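You operate a simulated robot arm through the tools that you are given. There is no shell and no other tool.

You are at the controls of a simulated robot arm. One attempt, no reset.

## Task
Put things in order on the top of the cream bench. At the end: the teal cup is on the oblong steel tray; the white tent card stands where the blue-line glass stood; the gold brass weight is on the silver shallow wax tin; the blue-line glass stands where the teal cup stood; the yellow cinnamon colour wedge stands where the white tent card stood; whatever was shut is shut again. Leave all else as you found it, and nothing knocked over. Set down upright: teal cup.

It is judged by the outcome, as a careful person would: the job done as asked, and still so three seconds after it is handed in. It fails if anything else is knocked over, pushed out of place, dropped, spilled or broken.

## Robot
A 7-joint arm with a two-finger parallel gripper, fixed in place. Base frame: the origin is on the floor under the middle of its stand, x ahead of it, y to its left, z up; the work surface is at about z = 885. Units: mm, rad, N and s.
With the tool pointing down near the work surface it reaches from about 240 to 680 mm from the base axis. Its first joint turns from -1.152 to 1.152 rad. Payload 2.4 kg.
The TCP is the grasp point between the finger pads, 30 mm short of the fingertips. In the tool frame z runs along the fingers and y along their closing line. The gripper opens to 94 mm. The fingers are 28 mm wide and 10 mm thick; the gripper's body (50 by 96 mm) begins 55 mm behind the TCP.
Orientation is that of the tool frame in the base frame, as a unit quaternion [x, y, z, w]. With the fingers straight down and closing along the base's y, the tool's x points along the base's -x, its y along +y and its z along -z.

## Interface
- The arm moves only by the tool step_arm. Its argument "motion" is a list of rows, each a list of 7 numbers: the turn, a rotation vector about the base's x, y, z in rad, then the shift along the base's x, y, z in m, then the finger opening in m, from 0 to 0.094. In form: [[wx, wy, wz, dx, dy, dz, claw], ...]. A call has 1 to 20 rows; each row shifts and turns the commanded pose from where the row before left it. Rows are played at 5 a second. More than 50 mm and 0.15 rad between two rows, or a gripper value outside its range, and nothing of the call is played. A pose out of reach is approached as far as the arm can. The call stops where the force on the tool passes 40 N (or 10 N more than at its start, if that is more) or the arm is blocked; 0.2 s more then pass. The fingers move at their own pace (about 153 mm/s each) and stop on an object; they squeeze with about 22 N. The grip force told is the motor's: it shows also when the fingers shut on nothing. Time passes only in rows, and 0.2 s behind the last, so rows that do not move let the fingers close. The reply holds the time, the measured pose of the TCP, the force on the tool along the base axes, the opening and the grip force, in the units named above and with some noise, with the torque about the TCP (base axes, N m) and any sound that the robot's microphone picked up.
- Cameras (640 x 400 px; columns grow to the right, rows downward): "scene" is fixed at [53.8, 500.7, 1433.1]; the picture's right is [-0.48, -0.88, 0.00], its down [-0.59, 0.32, -0.75] and it looks along [0.66, -0.35, -0.67] (base axes); focal length 287 px, centre (320, 200). "wrist" rides on the gripper at [76, 14, -102] in the tool frame; the picture's right is [-0.18, 0.98, 0.00], its down [-0.75, -0.14, -0.64] and it looks along [-0.63, -0.12, 0.77] (tool axes); focal length 243 px, centre (320, 200). There is no depth. A picture from a camera that has moved, and an enlarged one, comes with that camera's place and axes in the base frame and with its lens.
- grab_frame(camera): a new picture of that camera. No time passes.
- enlarge(camera, box): a new picture of the part [left, top, right, bottom] of that camera's present view, enlarged. No time passes.
- hand_in(): hands the job in; it is judged then, once.

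Places have to be worked out from the pictures, the camera data and where the tool is seen. Open the gripper and draw the arm clear of the work before you hand the job in, unless the task says otherwise.

The tools are called after "Call:" as a command line: name --pt "numbers of a row" for each row, then --argument value for the rest, lists and objects as JSON in quotes. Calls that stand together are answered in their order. step_arm: Moves the arm, as the interface text tells. Its arguments: {"type":"object","properties":{"motion":{"type":"array"}},"required":["motion"]} The other tools are called the same way: grab_frame (camera) takes a picture; enlarge (camera, box) takes an enlarged picture of a part of a camera's view; hand_in () hands the job in.

At the start:

```text
time: 0.0
tcp_pos: [314.7, -93.5, 1154.7]
tool_rot: [0.0, 1.0, 0.0, 0.0]
force: [0.3, 0.1, 0.8]
moment: [0.05, 0.0, -0.01]
grip_width: 94.1
gripper_force: 0.1
```

scene: 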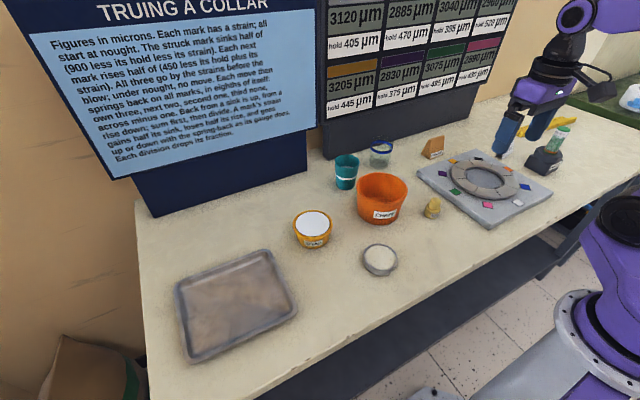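
wrist: 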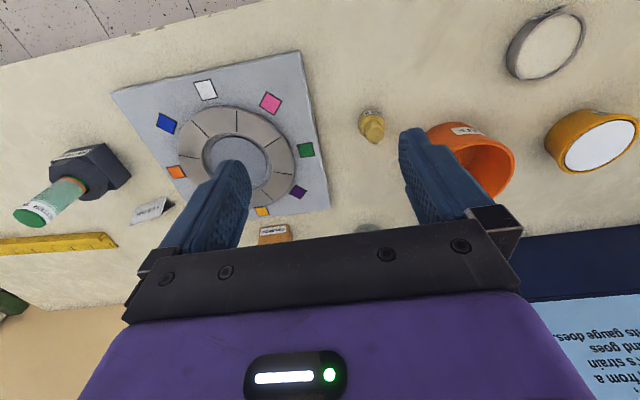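

I start by looking closely at the bench objects in the scene view before moving anything.

Call:
enlarge --camera "scene" --box '[280, 120, 480, 290]'

Call:
enlarge --camera "scene" --box '[400, 90, 600, 220]'

Call:
enlarge --camera "scene" --box '[140, 220, 440, 400]'

Call:
enlarge --camera "scene" --box '[20, 0, 320, 180]'

Call:
enlarge --camera "scene" --box '[310, 0, 530, 140]'

Call:
enlarge --camera "wrist" --box '[0, 60, 340, 260]'

Call:
enlarge --camera "wrist" --box '[240, 0, 640, 250]'

```text
2.35 times, centred on (380, 205) of scene
camera zoom: at [53.8, 500.7, 1433.1], right [-0.48, -0.88, 0.0], down [-0.59, 0.32, -0.75], along [0.66, -0.35, -0.67], focal length 675 px, centre (179, 188)
```

zoom: 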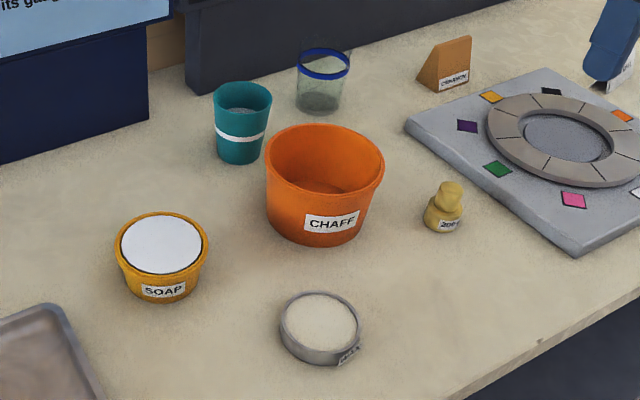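

```text
3.08 times, centred on (500, 155) of scene
camera zoom: at [53.8, 500.7, 1433.1], right [-0.48, -0.88, 0.0], down [-0.59, 0.32, -0.75], along [0.66, -0.35, -0.67], focal length 883 px, centre (-234, 338)
```

zoom: 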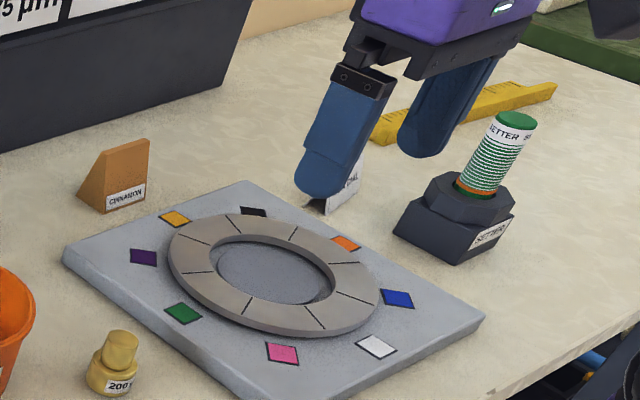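

```text
2.13 times, centred on (290, 310) of scene
camera zoom: at [53.8, 500.7, 1433.1], right [-0.48, -0.88, 0.0], down [-0.59, 0.32, -0.75], along [0.66, -0.35, -0.67], focal length 612 px, centre (384, -35)
```

zoom: 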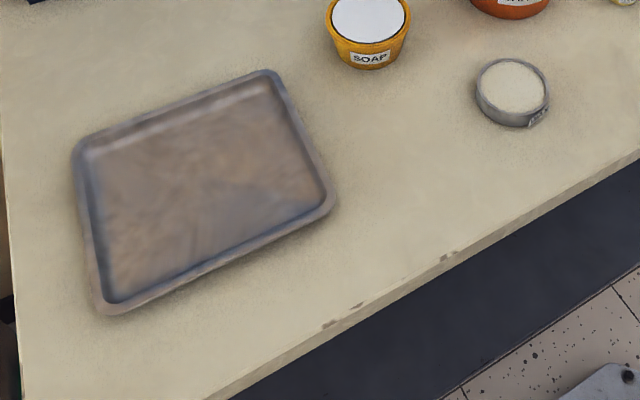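

```text
2.13 times, centred on (170, 90) of scene
camera zoom: at [53.8, 500.7, 1433.1], right [-0.48, -0.88, 0.0], down [-0.59, 0.32, -0.75], along [0.66, -0.35, -0.67], focal length 612 px, centre (640, 435)
```

zoom: 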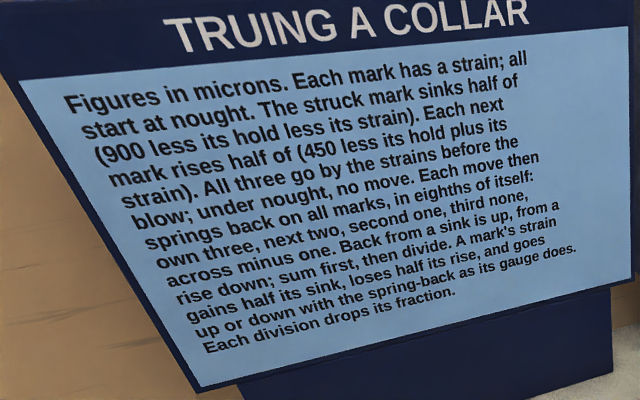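

```text
2.86 times, centred on (420, 70) of scene
camera zoom: at [53.8, 500.7, 1433.1], right [-0.48, -0.88, 0.0], down [-0.59, 0.32, -0.75], along [0.66, -0.35, -0.67], focal length 820 px, centre (34, 571)
```

zoom: 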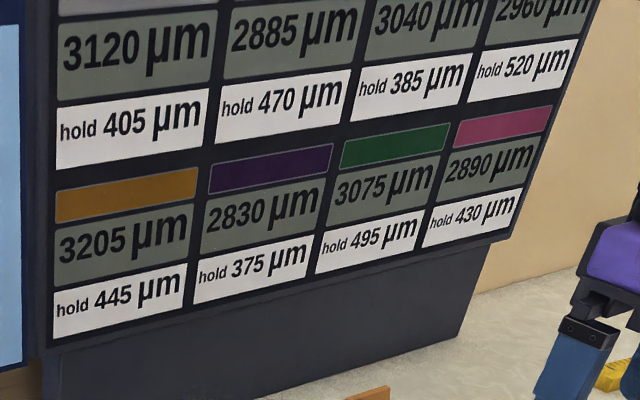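

```text
1.88 times, centred on (170, 160) of wrist
camera zoom: at [238.3, -79.2, 1256.0], right [0.18, 0.98, 0.0], down [0.75, -0.14, 0.64], along [0.63, -0.12, -0.77], focal length 457 px, centre (602, 275)
```

zoom: 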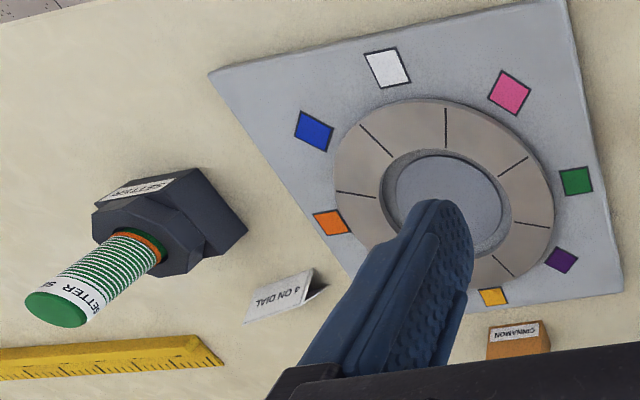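

```text
1.60 times, centred on (440, 125) of wrist
camera zoom: at [238.3, -79.2, 1256.0], right [0.18, 0.98, 0.0], down [0.75, -0.14, 0.64], along [0.63, -0.12, -0.77], focal length 388 px, centre (128, 320)
```

zoom: 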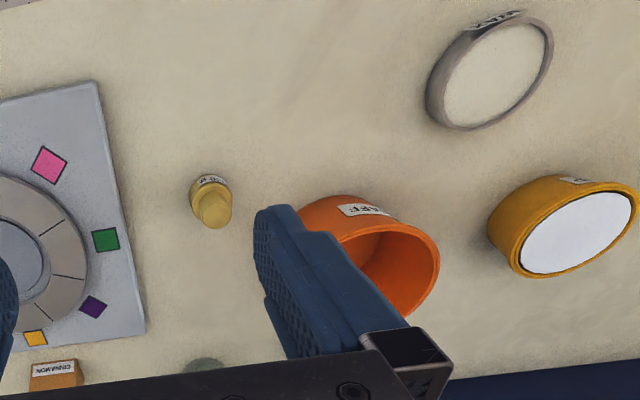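

The layout is clear overall: cup about (611,106), glass (652,-53), wedge (603,-244), card near (490,-475), weight (396,-30), tin (340,186) and tray centre (405,510). I'll keep the arm high and move it right, so the wrist camera can see the card and wedge better.

Call:
step_arm --pt "0 0 0 0.02 -0.045 0.01 0.094" --pt "0 0 0 0.02 -0.045 0.01 0.094" --pt "0 0 0 0.02 -0.045 0.01 0.094" --pt "0 0 0 0.02 -0.045 0.01 0.094" --pt "0 0 0 0 0 0 0.094"

Call:
grab_frame --camera "wrist"

Call:
enlarge --camera "scene" --box '[430, 90, 590, 190]'

```text
refused: row 1 steps farther than a row can; nothing moved
```

```text
taken
camera wrist: at [238.3, -79.2, 1256.0], right [0.18, 0.98, 0.0], down [0.75, -0.14, 0.64], along [0.63, -0.12, -0.77], focal length 243 px, centre (320, 200)
```

wrist: 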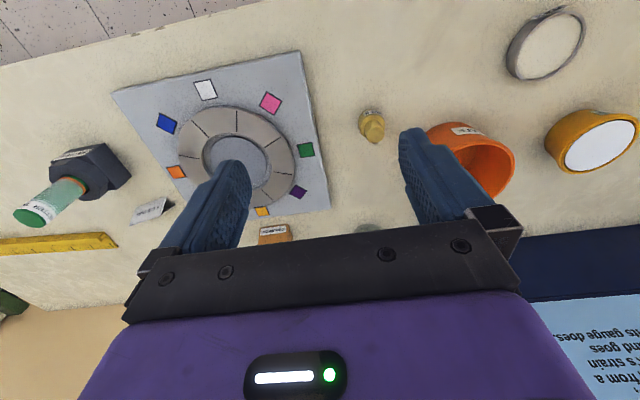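

```text
4.00 times, centred on (510, 140) of scene
camera zoom: at [53.8, 500.7, 1433.1], right [-0.48, -0.88, 0.0], down [-0.59, 0.32, -0.75], along [0.66, -0.35, -0.67], focal length 1148 px, centre (-440, 440)
```

zoom: 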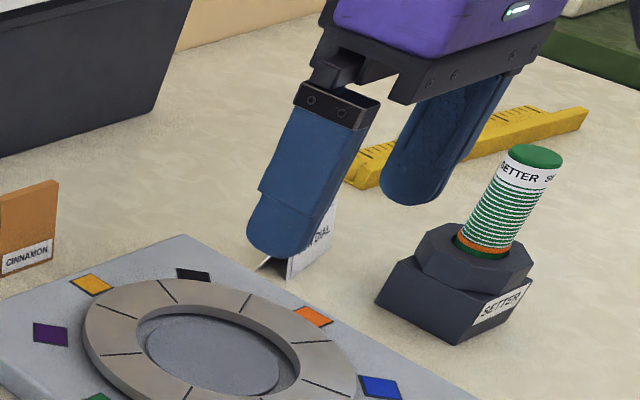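

That row came to 50.2 mm, just over the limit. I'll repeat the move with shorter steps.

Call:
step_arm --pt "0 0 0 0.015 -0.04 0.01 0.094" --pt "0 0 0 0.015 -0.04 0.01 0.094" --pt "0 0 0 0.015 -0.04 0.01 0.094" --pt "0 0 0 0.015 -0.04 0.01 0.094" --pt "0 0 0 0 -0.04 0 0.094" --pt "0 0 0 0 0 0 0.094"

Call:
grab_frame --camera "wrist"

Call:
enlarge --camera "scene" --box '[430, 90, 590, 190]'

```text
time: 1.4
tcp_pos: [374.6, -294.5, 1195.0]
tool_rot: [-0.001, 1.0, 0.0, 0.0]
force: [0.1, -0.6, 1.1]
moment: [-0.02, -0.01, 0.04]
grip_width: 94.1
gripper_force: 0.0
```

```text
taken
camera wrist: at [298.9, -279.6, 1296.5], right [0.18, 0.98, 0.0], down [0.75, -0.14, 0.64], along [0.63, -0.12, -0.77], focal length 243 px, centre (320, 200)
```

wrist: 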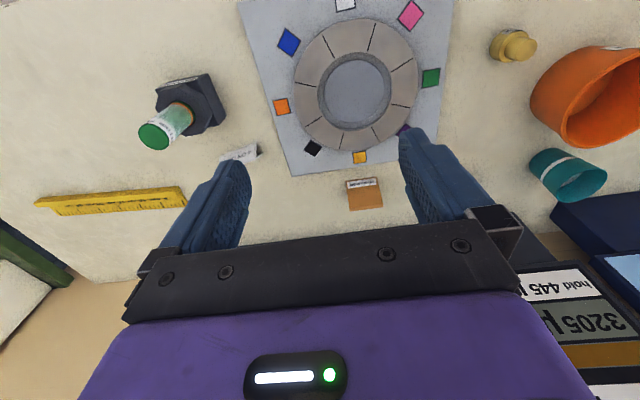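

```text
4.00 times, centred on (510, 140) of scene
camera zoom: at [53.8, 500.6, 1433.1], right [-0.48, -0.88, 0.0], down [-0.59, 0.32, -0.75], along [0.66, -0.35, -0.67], focal length 1148 px, centre (-440, 440)
```

zoom: 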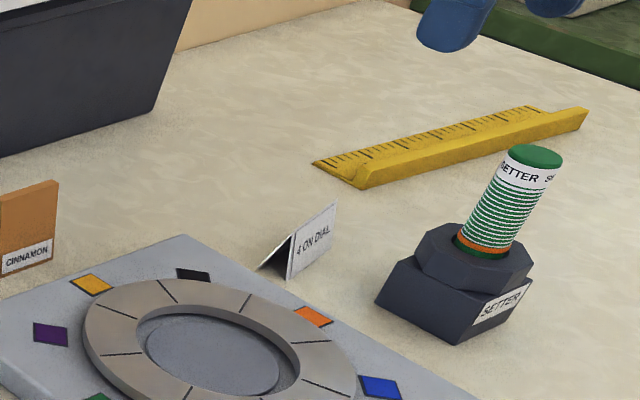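

The card reads "4 ON DIAL" and its ridge runs nearly along y. Next I'm zooming in on the card, wedge and glass area from both cameras.

Call:
enlarge --camera "wrist" --box '[200, 130, 300, 190]'

Call:
enlarge --camera "wrist" --box '[320, 150, 420, 220]'

Call:
enlarge --camera "wrist" --box '[460, 10, 640, 230]'

Call:
enlarge --camera "scene" --box '[410, 130, 470, 170]'

Call:
enlarge --camera "scene" --box '[325, 130, 405, 200]'

Call:
enlarge --camera "scene" --box '[350, 190, 450, 280]'

```text
6.40 times, centred on (250, 160) of wrist
camera zoom: at [298.9, -279.6, 1296.5], right [0.18, 0.98, 0.0], down [0.75, -0.14, 0.64], along [0.63, -0.12, -0.77], focal length 1553 px, centre (768, 456)
```

zoom: 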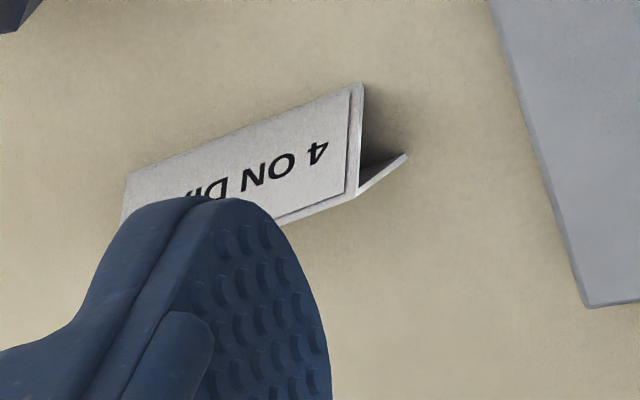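

```text
5.71 times, centred on (370, 185) of wrist
camera zoom: at [298.9, -279.6, 1296.5], right [0.18, 0.98, 0.0], down [0.75, -0.14, 0.64], along [0.63, -0.12, -0.77], focal length 1386 px, centre (34, 286)
```

zoom: 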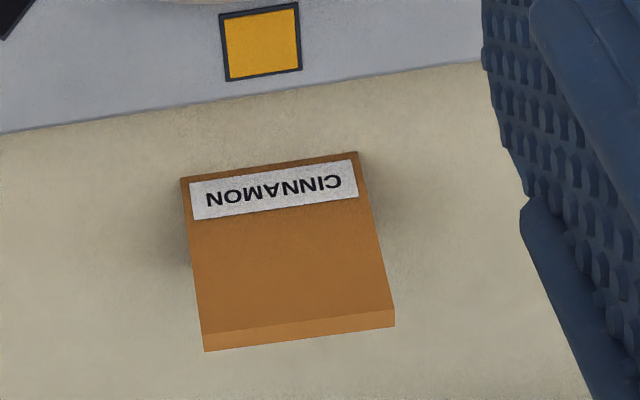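

```text
1.82 times, centred on (550, 120) of wrist
camera zoom: at [298.9, -279.6, 1296.5], right [0.18, 0.98, 0.0], down [0.75, -0.14, 0.64], along [0.63, -0.12, -0.77], focal length 441 px, centre (-98, 346)
```

zoom: 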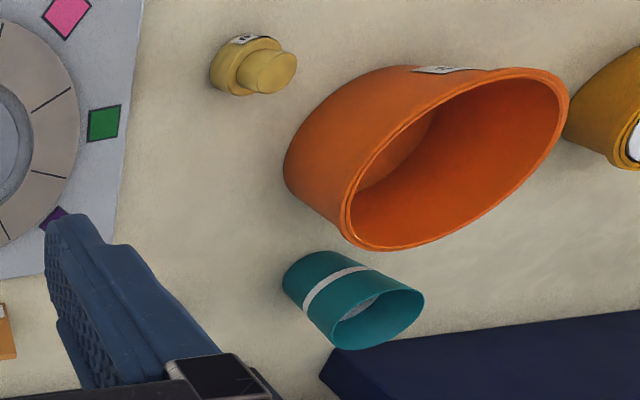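

```text
10.00 times, centred on (440, 150) of scene
camera zoom: at [53.8, 500.6, 1433.1], right [-0.48, -0.88, 0.0], down [-0.59, 0.32, -0.75], along [0.66, -0.35, -0.67], focal length 2870 px, centre (-880, 700)
```

zoom: 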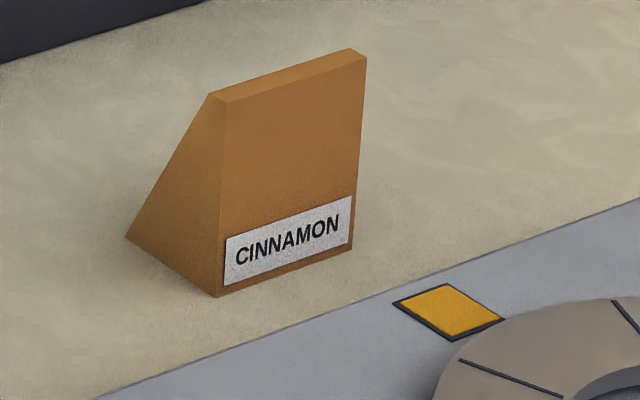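

```text
5.71 times, centred on (365, 165) of scene
camera zoom: at [53.8, 500.6, 1433.1], right [-0.48, -0.88, 0.0], down [-0.59, 0.32, -0.75], along [0.66, -0.35, -0.67], focal length 1640 px, centre (63, 400)
```

zoom: 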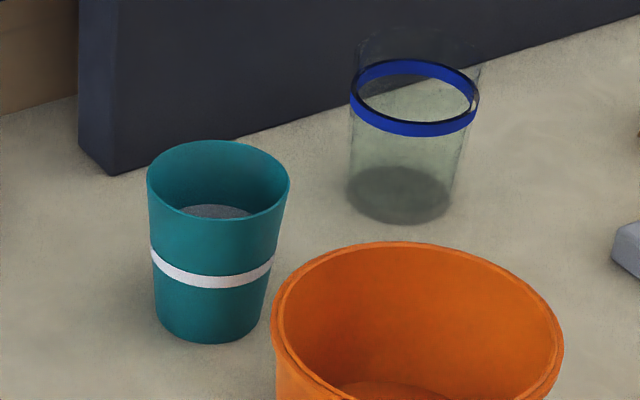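

```text
4.44 times, centred on (400, 235) of scene
camera zoom: at [53.8, 500.6, 1433.1], right [-0.48, -0.88, 0.0], down [-0.59, 0.32, -0.75], along [0.66, -0.35, -0.67], focal length 1275 px, centre (-36, 44)
```

zoom: 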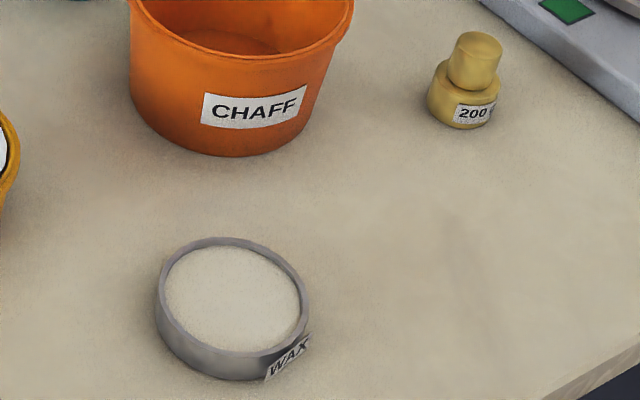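

Matching both cameras gives these positions:
- **Cup:** about (613,106), 86 mm tall, with grey contents.
- **Glass:** about (656,-51), 88 mm tall. The blue line is only a band partway up.
- **Wedge:** x 593–635, y -281 to -218, with its top at z 950.
- **Card:** centre about (491,-471), ridge turned about 0.19 rad.

Next I'll move high over the cup to refine its position.

Call:
step_arm --pt "0 0 0 0.0198 0.0334 -0.0079 0.094" --pt "0 0 0 0.0198 0.0334 -0.0079 0.094" --pt "0 0 0 0.0198 0.0334 -0.0079 0.094" --pt "0 0 0 0.0198 0.0334 -0.0079 0.094" --pt "0 0 0 0.0198 0.0334 -0.0079 0.094" --pt "0 0 0 0.0198 0.0334 -0.0079 0.094" --pt "0 0 0 0.0198 0.0334 -0.0079 0.094" --pt "0 0 0 0.0198 0.0334 -0.0079 0.094" --pt "0 0 0 0.0198 0.0334 -0.0079 0.094" --pt "0 0 0 0.0198 0.0334 -0.0079 0.094" --pt "0 0 0 0.0198 0.0334 -0.0079 0.094" --pt "0 0 0 0.0198 0.0334 -0.0079 0.094" --pt "0 0 0 0 0 0 0.094"

Call:
grab_frame --camera "wrist"

Call:
grab_frame --camera "scene"

```text
time: 4.2
tcp_pos: [614.6, 108.2, 1100.6]
tool_rot: [0.0, 1.0, 0.0, -0.001]
force: [-0.4, -0.6, -0.2]
moment: [-0.01, 0.01, -0.03]
grip_width: 93.8
gripper_force: 0.0
```

```text
taken
camera wrist: at [537.4, 122.7, 1201.8], right [0.18, 0.98, 0.0], down [0.75, -0.14, 0.64], along [0.63, -0.12, -0.77], focal length 243 px, centre (320, 200)
```

wrist: 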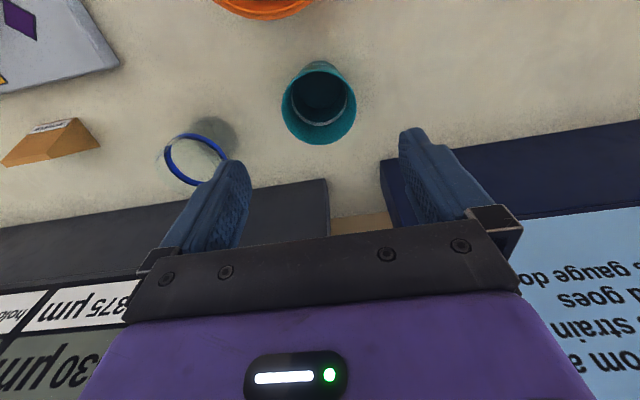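

```text
taken
```

scene: 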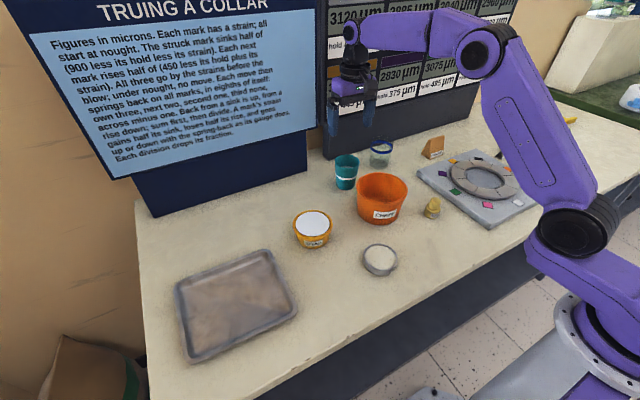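

The cup sits near the tool axis in the wrist view. I'll enlarge it to get its exact rim and base, along with the glass.

Call:
enlarge --camera "wrist" --box '[260, 50, 380, 160]'

Call:
enlarge --camera "wrist" --box '[140, 100, 260, 200]'

```text
3.64 times, centred on (320, 105) of wrist
camera zoom: at [537.4, 122.7, 1201.8], right [0.18, 0.98, 0.0], down [0.75, -0.14, 0.64], along [0.63, -0.12, -0.77], focal length 882 px, centre (320, 546)
```

zoom: 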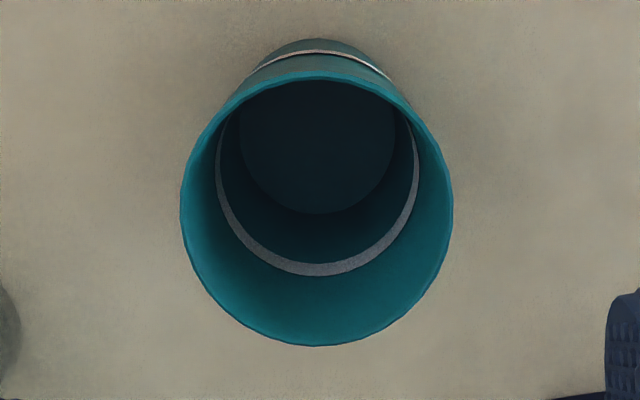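

```text
4.00 times, centred on (200, 150) of wrist
camera zoom: at [537.4, 122.7, 1201.8], right [0.18, 0.98, 0.0], down [0.75, -0.14, 0.64], along [0.63, -0.12, -0.77], focal length 970 px, centre (800, 400)
```

zoom: 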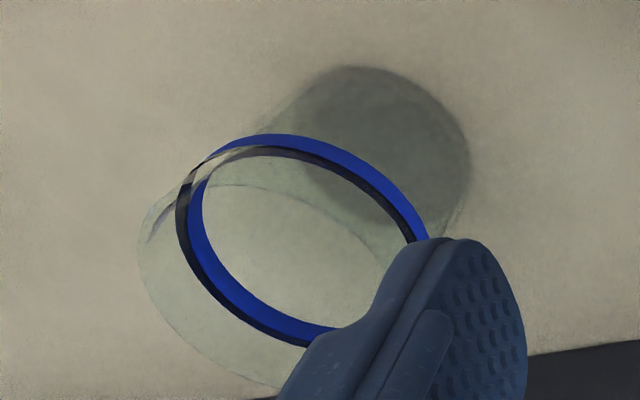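

The cup looks empty and centred at about (616,106), with a rim of about 70 mm. I'll shift a little, descend around it to z≈933, then close the fingers.

Call:
step_arm --pt "0 0 0 0.001 -0.002 -0.035 0.094" --pt "0 0 0 0 0 -0.035 0.094" --pt "0 0 0 0 0 -0.035 0.094" --pt "0 0 0 0 0 -0.035 0.094" --pt "0 0 0 0 0 -0.027 0.094" --pt "0 0 0 0 0 0 0.094"

Call:
grab_frame --camera "wrist"

```text
time: 5.6
tcp_pos: [611.6, 106.0, 931.2]
tool_rot: [0.0, 1.0, 0.0, 0.0]
force: [-0.1, -0.1, 0.2]
moment: [-0.01, -0.02, 0.01]
grip_width: 94.0
gripper_force: 0.0
```

```text
taken
camera wrist: at [535.8, 120.8, 1033.1], right [0.18, 0.98, 0.0], down [0.75, -0.14, 0.64], along [0.63, -0.12, -0.77], focal length 243 px, centre (320, 200)
```

wrist: 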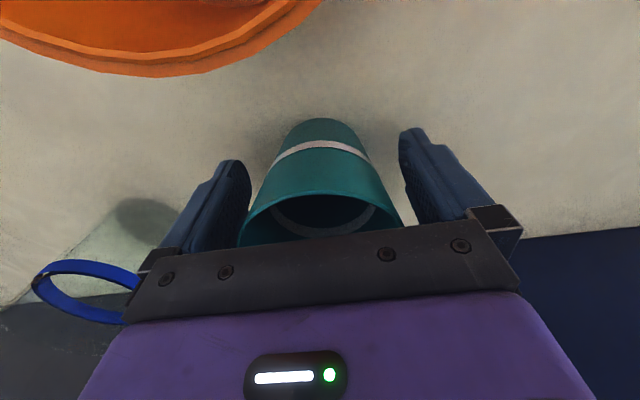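

The fingers straddle the cup with clearance on both sides. I'll close them and wait for the grip to settle.

Call:
step_arm --pt "0 0 0 0 0 0 0.06" --pt "0 0 0 0 0 0 0.03" --pt "0 0 0 0 0 0 0.03" --pt "0 0 0 0 0 0 0.03"

Call:
grab_frame --camera "wrist"

```text
time: 6.6
tcp_pos: [611.6, 105.3, 932.0]
tool_rot: [0.0, 1.0, 0.001, 0.0]
force: [-0.2, -0.3, 0.4]
moment: [0.0, -0.01, 0.03]
grip_width: 73.1
gripper_force: 21.8
```

```text
taken
camera wrist: at [535.8, 120.8, 1033.5], right [0.18, 0.98, 0.0], down [0.75, -0.14, 0.64], along [0.63, -0.12, -0.77], focal length 243 px, centre (320, 200)
```

wrist: 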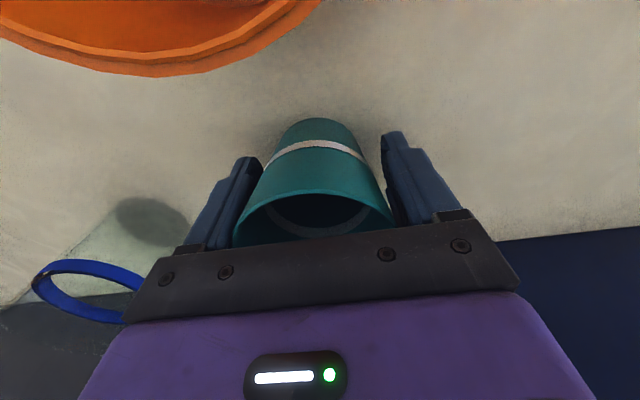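

The grip holds at 73 mm, bearing near the flared rim. I'll lift a little and check that the cup comes up straight.

Call:
step_arm --pt "0 0 0 0 0 0.005 0.03" --pt "0 0 0 0 0 0.01 0.03" --pt "0 0 0 0 0 0.015 0.03" --pt "0 0 0 0 0 0 0.03"

Call:
grab_frame --camera "wrist"

Call:
enlarge --camera "scene" --box '[300, 80, 420, 200]'

```text
time: 7.6
tcp_pos: [612.4, 104.5, 963.0]
tool_rot: [0.0, 1.0, -0.001, 0.0]
force: [-0.5, -0.5, 0.8]
moment: [0.02, 0.01, 0.02]
grip_width: 73.3
gripper_force: 22.6
```

```text
taken
camera wrist: at [535.5, 120.1, 1064.2], right [0.18, 0.98, 0.0], down [0.75, -0.14, 0.64], along [0.63, -0.12, -0.77], focal length 243 px, centre (320, 200)
```

wrist: 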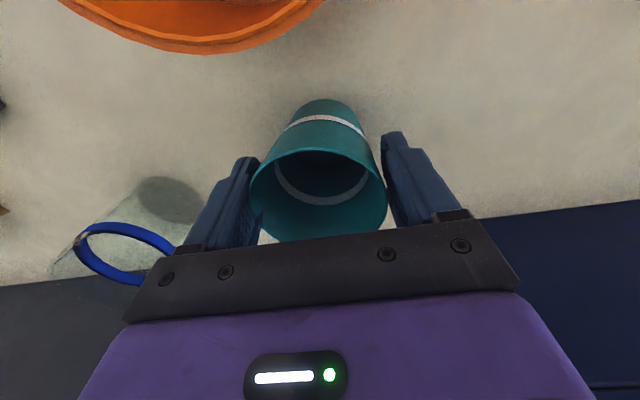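

```text
3.33 times, centred on (360, 140) of scene
camera zoom: at [53.8, 500.7, 1433.1], right [-0.48, -0.88, 0.0], down [-0.59, 0.32, -0.75], along [0.66, -0.35, -0.67], focal length 956 px, centre (187, 400)
```

zoom: 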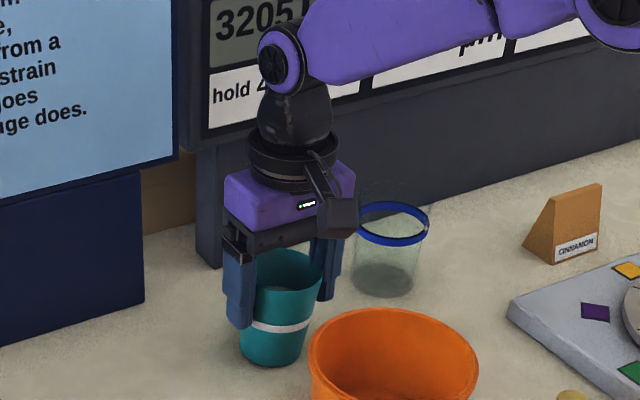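

The scene view suggests the cup base hasn't left the bench even though the fingers rose. I'll zoom in to see whether the fingers are really touching the cup.

Call:
enlarge --camera "wrist" --box '[180, 80, 460, 260]'

Call:
enlarge --camera "scene" --box '[325, 130, 405, 200]'

```text
2.22 times, centred on (320, 170) of wrist
camera zoom: at [535.5, 120.1, 1064.2], right [0.18, 0.98, 0.0], down [0.75, -0.14, 0.64], along [0.63, -0.12, -0.77], focal length 539 px, centre (320, 267)
```

zoom: 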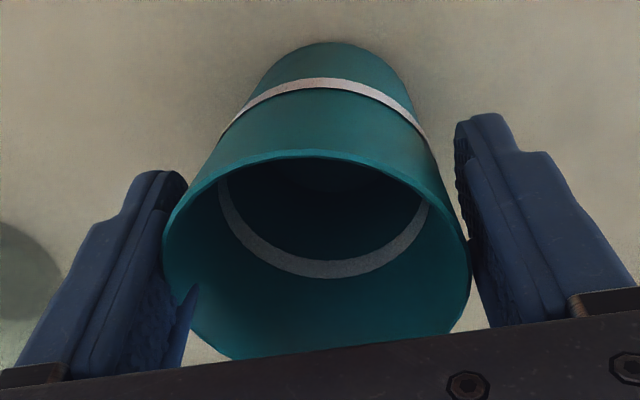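

```text
5.71 times, centred on (365, 165) of scene
camera zoom: at [53.8, 500.7, 1433.1], right [-0.48, -0.88, 0.0], down [-0.59, 0.32, -0.75], along [0.66, -0.35, -0.67], focal length 1640 px, centre (63, 400)
```

zoom: 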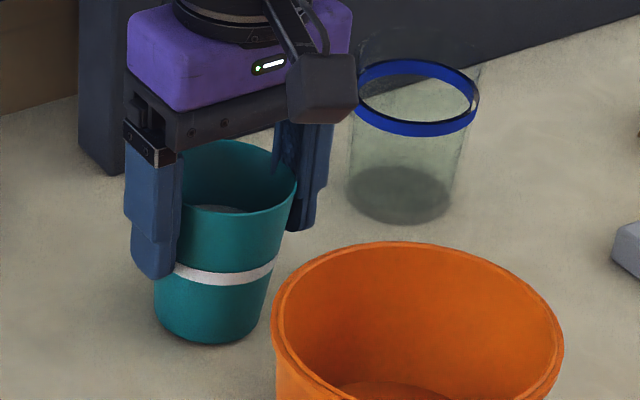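

The cup has stayed on the bench and the fingers slid up along its flared wall. The pads are now level with the rim, so I'll try a very small lift and read the force.

Call:
step_arm --pt "0 0 0 0 0 0.003 0.03"

Call:
enlarge --camera "scene" --box '[325, 130, 405, 200]'

```text
time: 8.0
tcp_pos: [613.4, 105.5, 965.7]
tool_rot: [0.0, 1.0, 0.0, 0.0]
force: [-1.1, -0.4, 0.0]
moment: [-0.01, 0.04, -0.01]
grip_width: 73.0
gripper_force: 21.9
```

```text
5.71 times, centred on (365, 165) of scene
camera zoom: at [53.8, 500.7, 1433.1], right [-0.48, -0.88, 0.0], down [-0.59, 0.32, -0.75], along [0.66, -0.35, -0.67], focal length 1640 px, centre (63, 400)
```

zoom: 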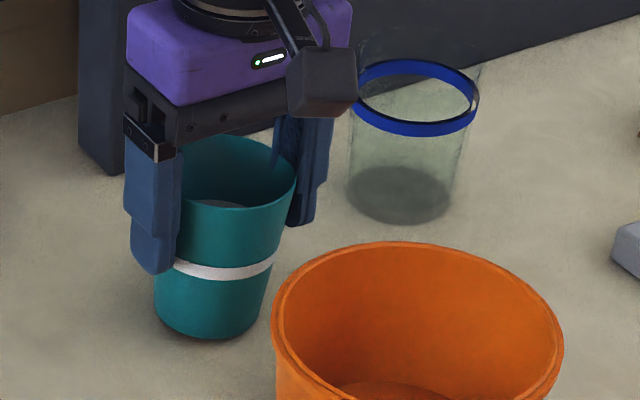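

The base edge has now risen about 3 mm in the picture, so with the pads level with the rim the cup is being carried. I'll lift further and check again.

Call:
step_arm --pt "0 0 0 0 0 0.005 0.03" --pt "0 0 0 0 0 0.01 0.03" --pt "0 0 0 0 0 0.015 0.03" --pt "0 0 0 0 0 0 0.03"

Call:
enlarge --camera "scene" --box '[325, 120, 405, 190]'

Call:
grab_frame --camera "wrist"

```text
time: 9.0
tcp_pos: [614.6, 104.5, 996.8]
tool_rot: [0.0, 1.0, 0.0, 0.0]
force: [-0.1, 0.3, 0.0]
moment: [-0.02, -0.05, -0.01]
grip_width: 73.1
gripper_force: 22.4
```

```text
5.71 times, centred on (365, 155) of scene
camera zoom: at [53.8, 500.7, 1433.1], right [-0.48, -0.88, 0.0], down [-0.59, 0.32, -0.75], along [0.66, -0.35, -0.67], focal length 1640 px, centre (63, 457)
```

zoom: 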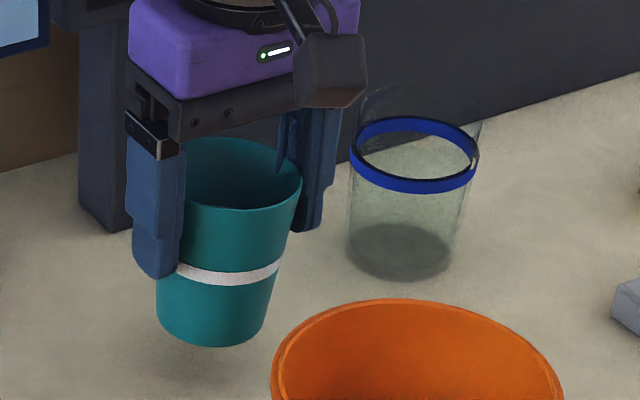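

```text
taken
camera wrist: at [537.2, 119.3, 1098.0], right [0.18, 0.98, 0.0], down [0.75, -0.14, 0.64], along [0.63, -0.12, -0.77], focal length 243 px, centre (320, 200)
```

wrist: 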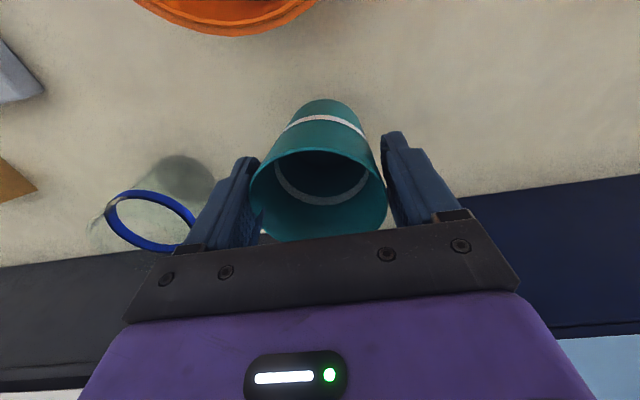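

The cup is held upright by the pads, with its base about 78 mm below the TCP. I'll raise it to about z 1080 and carry it smoothly over the soap tub to above the tray.

Call:
step_arm --pt "0 0 0 0 0 0.02 0.03" --pt "0 0 0 0 0 0.03 0.03" --pt "0 0 0 0 0 0.03 0.03" --pt "0 0 0 -0.0074 0.0131 0 0.03" --pt "0 0 0 -0.0123 0.0218 0 0.03" --pt "0 0 0 -0.0157 0.0279 0 0.03" --pt "0 0 0 -0.0167 0.0297 0 0.03" --pt "0 0 0 -0.0167 0.0297 0 0.03" --pt "0 0 0 -0.0167 0.0297 0 0.03" --pt "0 0 0 -0.0167 0.0297 0 0.03" --pt "0 0 0 -0.0167 0.0297 0 0.03" --pt "0 0 0 -0.0167 0.0297 0 0.03" --pt "0 0 0 -0.0167 0.0297 0 0.03" --pt "0 0 0 -0.0167 0.0297 0 0.03" --pt "0 0 0 -0.0167 0.0297 0 0.03" --pt "0 0 0 -0.0157 0.0279 0 0.03" --pt "0 0 0 -0.0108 0.0192 0 0.03" --pt "0 0 0 -0.0074 0.0131 0 0.03" --pt "0 0 0 0 0 0 0.03"

Call:
grab_frame --camera "wrist"

Call:
grab_frame --camera "scene"

```text
time: 13.0
tcp_pos: [395.2, 497.2, 1075.4]
tool_rot: [0.0, 1.0, 0.001, 0.0]
force: [-0.1, 0.0, -0.9]
moment: [0.03, -0.02, 0.02]
grip_width: 72.8
gripper_force: 22.2
```

```text
taken
camera wrist: at [318.0, 510.9, 1177.3], right [0.18, 0.98, 0.0], down [0.75, -0.14, 0.64], along [0.63, -0.12, -0.77], focal length 243 px, centre (320, 200)
```

wrist: 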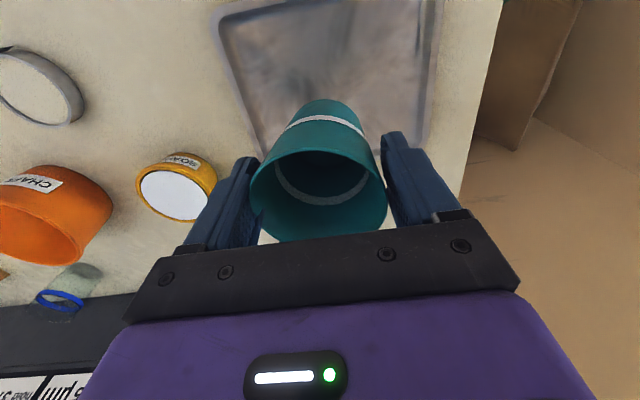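

```text
taken
```

scene: 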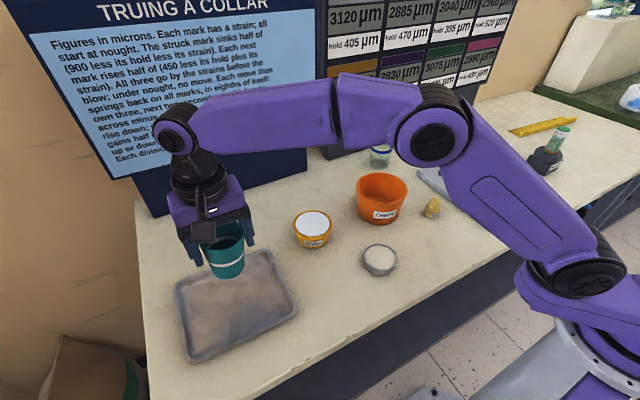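

The cup hangs over the middle of the tray, whose centre is about (407,510). I'll lower most of the way and then check the height.

Call:
step_arm --pt "0 0 0 0.003 0.003 -0.02 0.03" --pt "0 0 0 0.003 0.003 -0.03 0.03" --pt "0 0 0 0 0 -0.025 0.03" --pt "0 0 0 0 0 -0.015 0.03" --pt "0 0 0 0 0 0 0.03"

Call:
enlarge --camera "scene" --box '[160, 190, 300, 310]'

```text
time: 14.2
tcp_pos: [400.8, 500.6, 985.2]
tool_rot: [-0.001, 1.0, 0.001, 0.0]
force: [0.4, -0.2, -1.0]
moment: [0.0, -0.01, -0.01]
grip_width: 72.7
gripper_force: 21.6
```

```text
3.33 times, centred on (230, 250) of scene
camera zoom: at [53.8, 500.7, 1433.1], right [-0.48, -0.88, 0.0], down [-0.59, 0.32, -0.75], along [0.66, -0.35, -0.67], focal length 956 px, centre (620, 33)
```

zoom: 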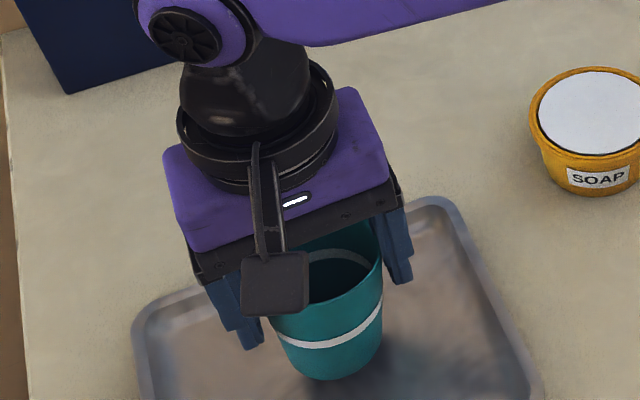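

The cup base should be about 15–20 mm above the tray floor. I'll lower it slowly and watch the force.

Call:
step_arm --pt "0 0 0 0 0 -0.004 0.03" --pt "0 0 0 0 0 -0.003 0.03" --pt "0 0 0 0 0 -0.003 0.03"

Call:
step_arm --pt "0 0 0 0 0 -0.002 0.03"

Call:
step_arm --pt "0 0 0 0 0 -0.002 0.03"

Call:
enlarge --camera "scene" --box '[160, 190, 300, 310]'

```text
time: 15.0
tcp_pos: [400.3, 501.6, 976.2]
tool_rot: [0.0, 1.0, 0.0, 0.001]
force: [-0.1, 0.2, -0.6]
moment: [0.02, -0.02, 0.03]
grip_width: 73.0
gripper_force: 21.9
```

```text
time: 15.4
tcp_pos: [399.4, 501.7, 973.4]
tool_rot: [0.0, 1.0, 0.0, 0.001]
force: [0.0, -0.2, -0.3]
moment: [-0.01, -0.01, -0.02]
grip_width: 72.7
gripper_force: 21.9
```

```text
time: 15.8
tcp_pos: [400.0, 501.0, 972.6]
tool_rot: [0.0, 1.0, 0.0, 0.001]
force: [0.5, 0.6, -1.0]
moment: [0.02, 0.01, -0.03]
grip_width: 73.1
gripper_force: 22.6
```

```text
3.33 times, centred on (230, 250) of scene
camera zoom: at [53.8, 500.7, 1433.1], right [-0.48, -0.88, 0.0], down [-0.59, 0.32, -0.75], along [0.66, -0.35, -0.67], focal length 956 px, centre (620, 33)
```

zoom: 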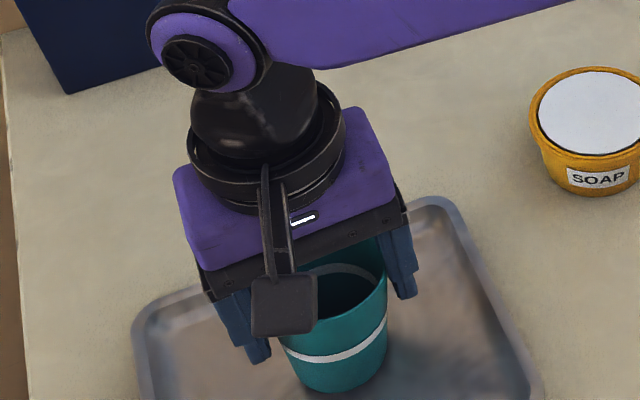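

No contact yet, and the -1 N reading is just the cup's weight. I'll keep lowering in small steps.

Call:
step_arm --pt "0 0 0 0 0 -0.002 0.03" --pt "0 0 0 0 0 0 0.03"

Call:
step_arm --pt "0 0 0 0 0 -0.002 0.03" --pt "0 0 0 0 0 0 0.03"

Call:
step_arm --pt "0 0 0 0 0 -0.002 0.03" --pt "0 0 0 0 0 0 0.03"

Call:
enlarge --camera "scene" --box '[200, 230, 280, 300]'

```text
time: 16.4
tcp_pos: [400.2, 500.6, 968.7]
tool_rot: [0.0, 1.0, 0.0, -0.001]
force: [-0.1, -0.1, -0.2]
moment: [-0.02, 0.03, 0.02]
grip_width: 73.2
gripper_force: 22.1
```

```text
time: 17.0
tcp_pos: [399.4, 501.9, 967.2]
tool_rot: [0.0, 1.0, 0.0, 0.0]
force: [-0.4, -0.2, -0.9]
moment: [-0.01, 0.0, -0.03]
grip_width: 73.1
gripper_force: 22.5
```

```text
time: 17.6
tcp_pos: [399.8, 501.5, 965.7]
tool_rot: [0.0, 1.0, 0.001, 0.0]
force: [-2.0, -0.1, 6.9]
moment: [-0.18, 0.02, -0.03]
grip_width: 72.9
gripper_force: 21.8
```

```text
5.71 times, centred on (240, 265) of scene
camera zoom: at [53.7, 500.6, 1433.2], right [-0.48, -0.88, 0.0], down [-0.59, 0.32, -0.75], along [0.66, -0.35, -0.67], focal length 1640 px, centre (777, -171)
```

zoom: 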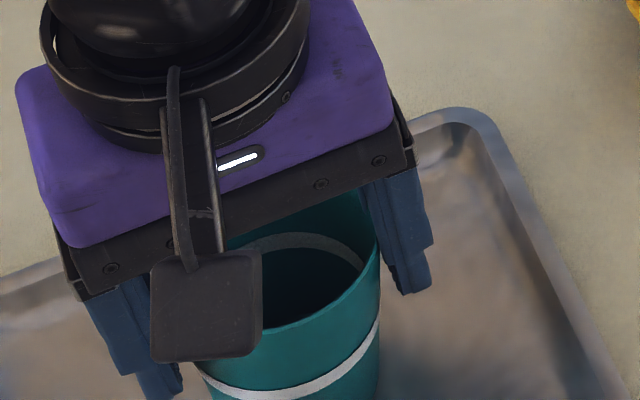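

There's firm contact: Fz jumped to +7 N at TCP z≈966, so the cup is standing on the tray. I'll open the fingers and rise straight up.

Call:
step_arm --pt "0 0 0 0 0 0 0.08" --pt "0 0 0 0 0 0 0.094" --pt "0 0 0 0 0 0.02 0.094" --pt "0 0 0 0 0 0.04 0.094" --pt "0 0 0 0 0 0.04 0.094" --pt "0 0 0 0 0 0.04 0.094" --pt "0 0 0 0 0 0 0.094"

Call:
grab_frame --camera "wrist"

Call:
grab_frame --camera "scene"

```text
time: 19.2
tcp_pos: [399.7, 500.4, 1104.7]
tool_rot: [-0.001, 1.0, 0.0, 0.0]
force: [-0.2, 0.5, 0.9]
moment: [-0.02, -0.03, 0.02]
grip_width: 93.8
gripper_force: 0.1
```

```text
taken
camera wrist: at [322.3, 515.5, 1207.5], right [0.18, 0.98, 0.0], down [0.75, -0.14, 0.64], along [0.63, -0.12, -0.77], focal length 243 px, centre (320, 200)
```

wrist: 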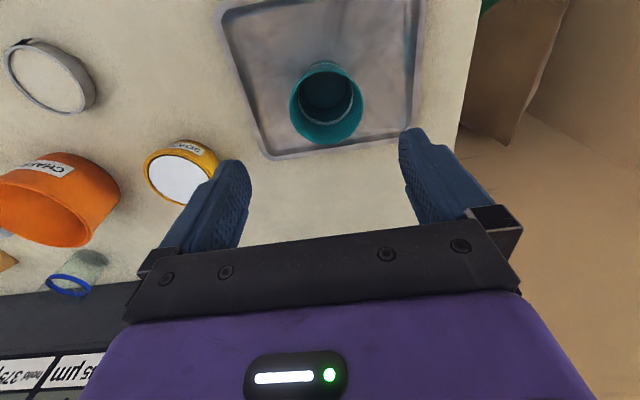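

```text
taken
```

scene: 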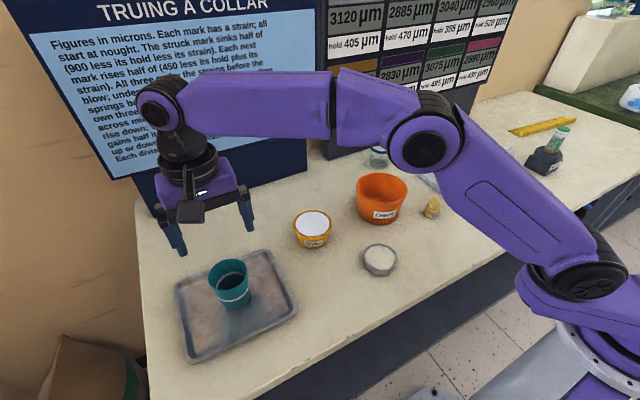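

The cup now stands upright on the tray. Next I move high over the blue-line glass at about (657,-49).

Call:
step_arm --pt "0 0 0 0.0184 -0.03925 0 0.094" --pt "0 0 0 0.0184 -0.03925 0 0.094" --pt "0 0 0 0.0184 -0.03925 0 0.094" --pt "0 0 0 0.0184 -0.03925 0 0.094" --pt "0 0 0 0.0184 -0.03925 0 0.094" --pt "0 0 0 0.0184 -0.03925 0 0.094" --pt "0 0 0 0.0184 -0.03925 0 0.094" --pt "0 0 0 0.0184 -0.03925 0 0.094" --pt "0 0 0 0.0184 -0.03925 0 0.094" --pt "0 0 0 0.0184 -0.03925 0 0.094" --pt "0 0 0 0.0184 -0.03925 0 0.094" --pt "0 0 0 0.0184 -0.03925 0 0.094" --pt "0 0 0 0.0184 -0.03925 0 0.094" --pt "0 0 0 0.0184 -0.03925 0 0.094" --pt "0 0 0 0 0 0 0.094"

Call:
grab_frame --camera "wrist"

Call:
enlarge --camera "wrist" --box '[250, 40, 390, 160]'

Call:
enlarge --camera "scene" --box '[320, 60, 450, 200]'

```text
time: 22.4
tcp_pos: [657.4, -47.3, 1107.7]
tool_rot: [0.0, 1.0, -0.001, -0.001]
force: [-0.5, -0.3, -0.6]
moment: [0.02, -0.02, 0.02]
grip_width: 93.9
gripper_force: 0.0
```

```text
taken
camera wrist: at [580.5, -33.1, 1209.6], right [0.18, 0.98, 0.0], down [0.75, -0.14, 0.64], along [0.63, -0.12, -0.77], focal length 243 px, centre (320, 200)
```

wrist: 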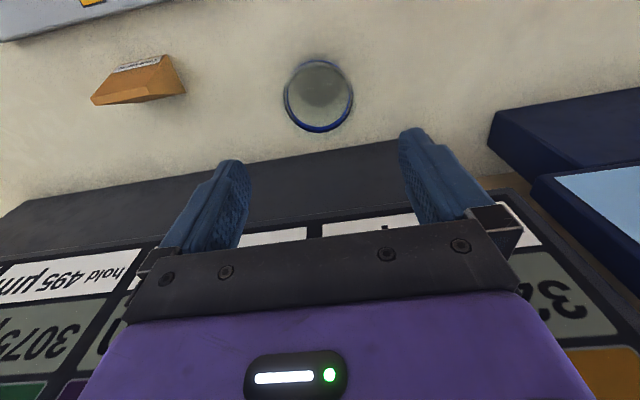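

```text
3.33 times, centred on (320, 100) of wrist
camera zoom: at [580.5, -33.1, 1209.6], right [0.18, 0.98, 0.0], down [0.75, -0.14, 0.64], along [0.63, -0.12, -0.77], focal length 809 px, centre (320, 533)
```

zoom: 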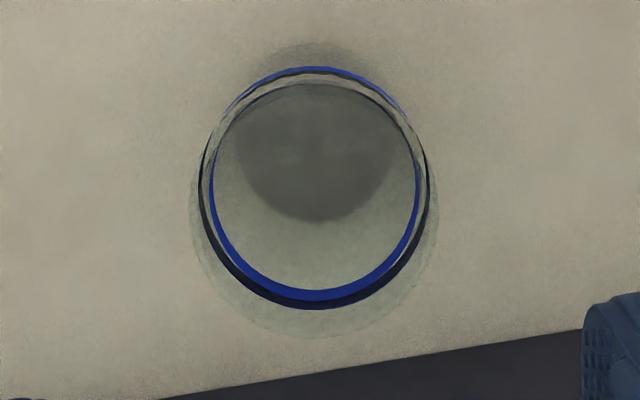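

```text
2.86 times, centred on (385, 130) of scene
camera zoom: at [53.9, 500.6, 1433.1], right [-0.48, -0.88, 0.0], down [-0.59, 0.32, -0.75], along [0.66, -0.35, -0.67], focal length 820 px, centre (134, 400)
```

zoom: 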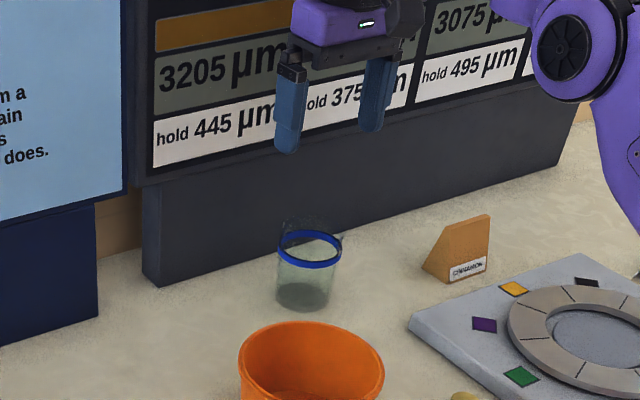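

The glass is centred at (657.5,-49.7) with a rim of about 72 mm at z≈973. The pads held the cup best with the rim near TCP height, so I'll lower to z≈961.

Call:
step_arm --pt "0 0 0 0.0005 -0.0025 -0.035 0.094" --pt "0 0 0 0 0 -0.035 0.094" --pt "0 0 0 0 0 -0.035 0.094" --pt "0 0 0 0 0 -0.03 0.094" --pt "0 0 0 0 0 -0.011 0.094" --pt "0 0 0 0 0 0 0.094"

Call:
grab_frame --camera "wrist"

Call:
enlarge --camera "scene" --box '[340, 110, 420, 180]'

```text
time: 23.8
tcp_pos: [657.8, -50.6, 959.4]
tool_rot: [0.0, 1.0, 0.0, 0.0]
force: [0.0, 0.9, 0.8]
moment: [0.0, 0.02, -0.03]
grip_width: 94.1
gripper_force: 0.1
```

```text
taken
camera wrist: at [581.2, -35.3, 1061.3], right [0.18, 0.98, 0.0], down [0.75, -0.14, 0.64], along [0.63, -0.12, -0.77], focal length 243 px, centre (320, 200)
```

wrist: 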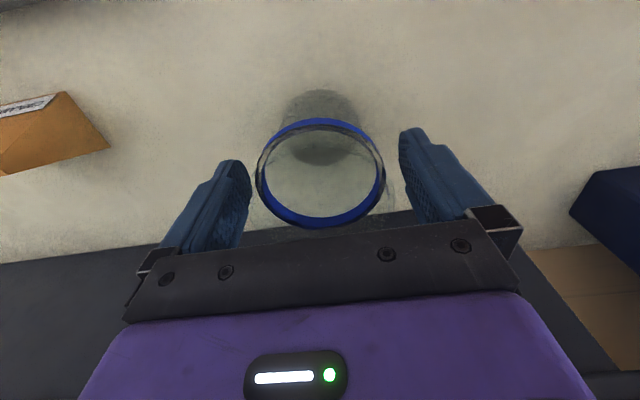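

```text
5.71 times, centred on (380, 145) of scene
camera zoom: at [53.8, 500.7, 1433.1], right [-0.48, -0.88, 0.0], down [-0.59, 0.32, -0.75], along [0.66, -0.35, -0.67], focal length 1640 px, centre (-23, 514)
```

zoom: 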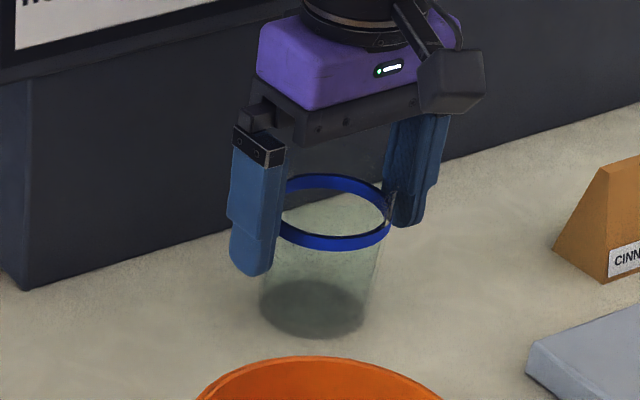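

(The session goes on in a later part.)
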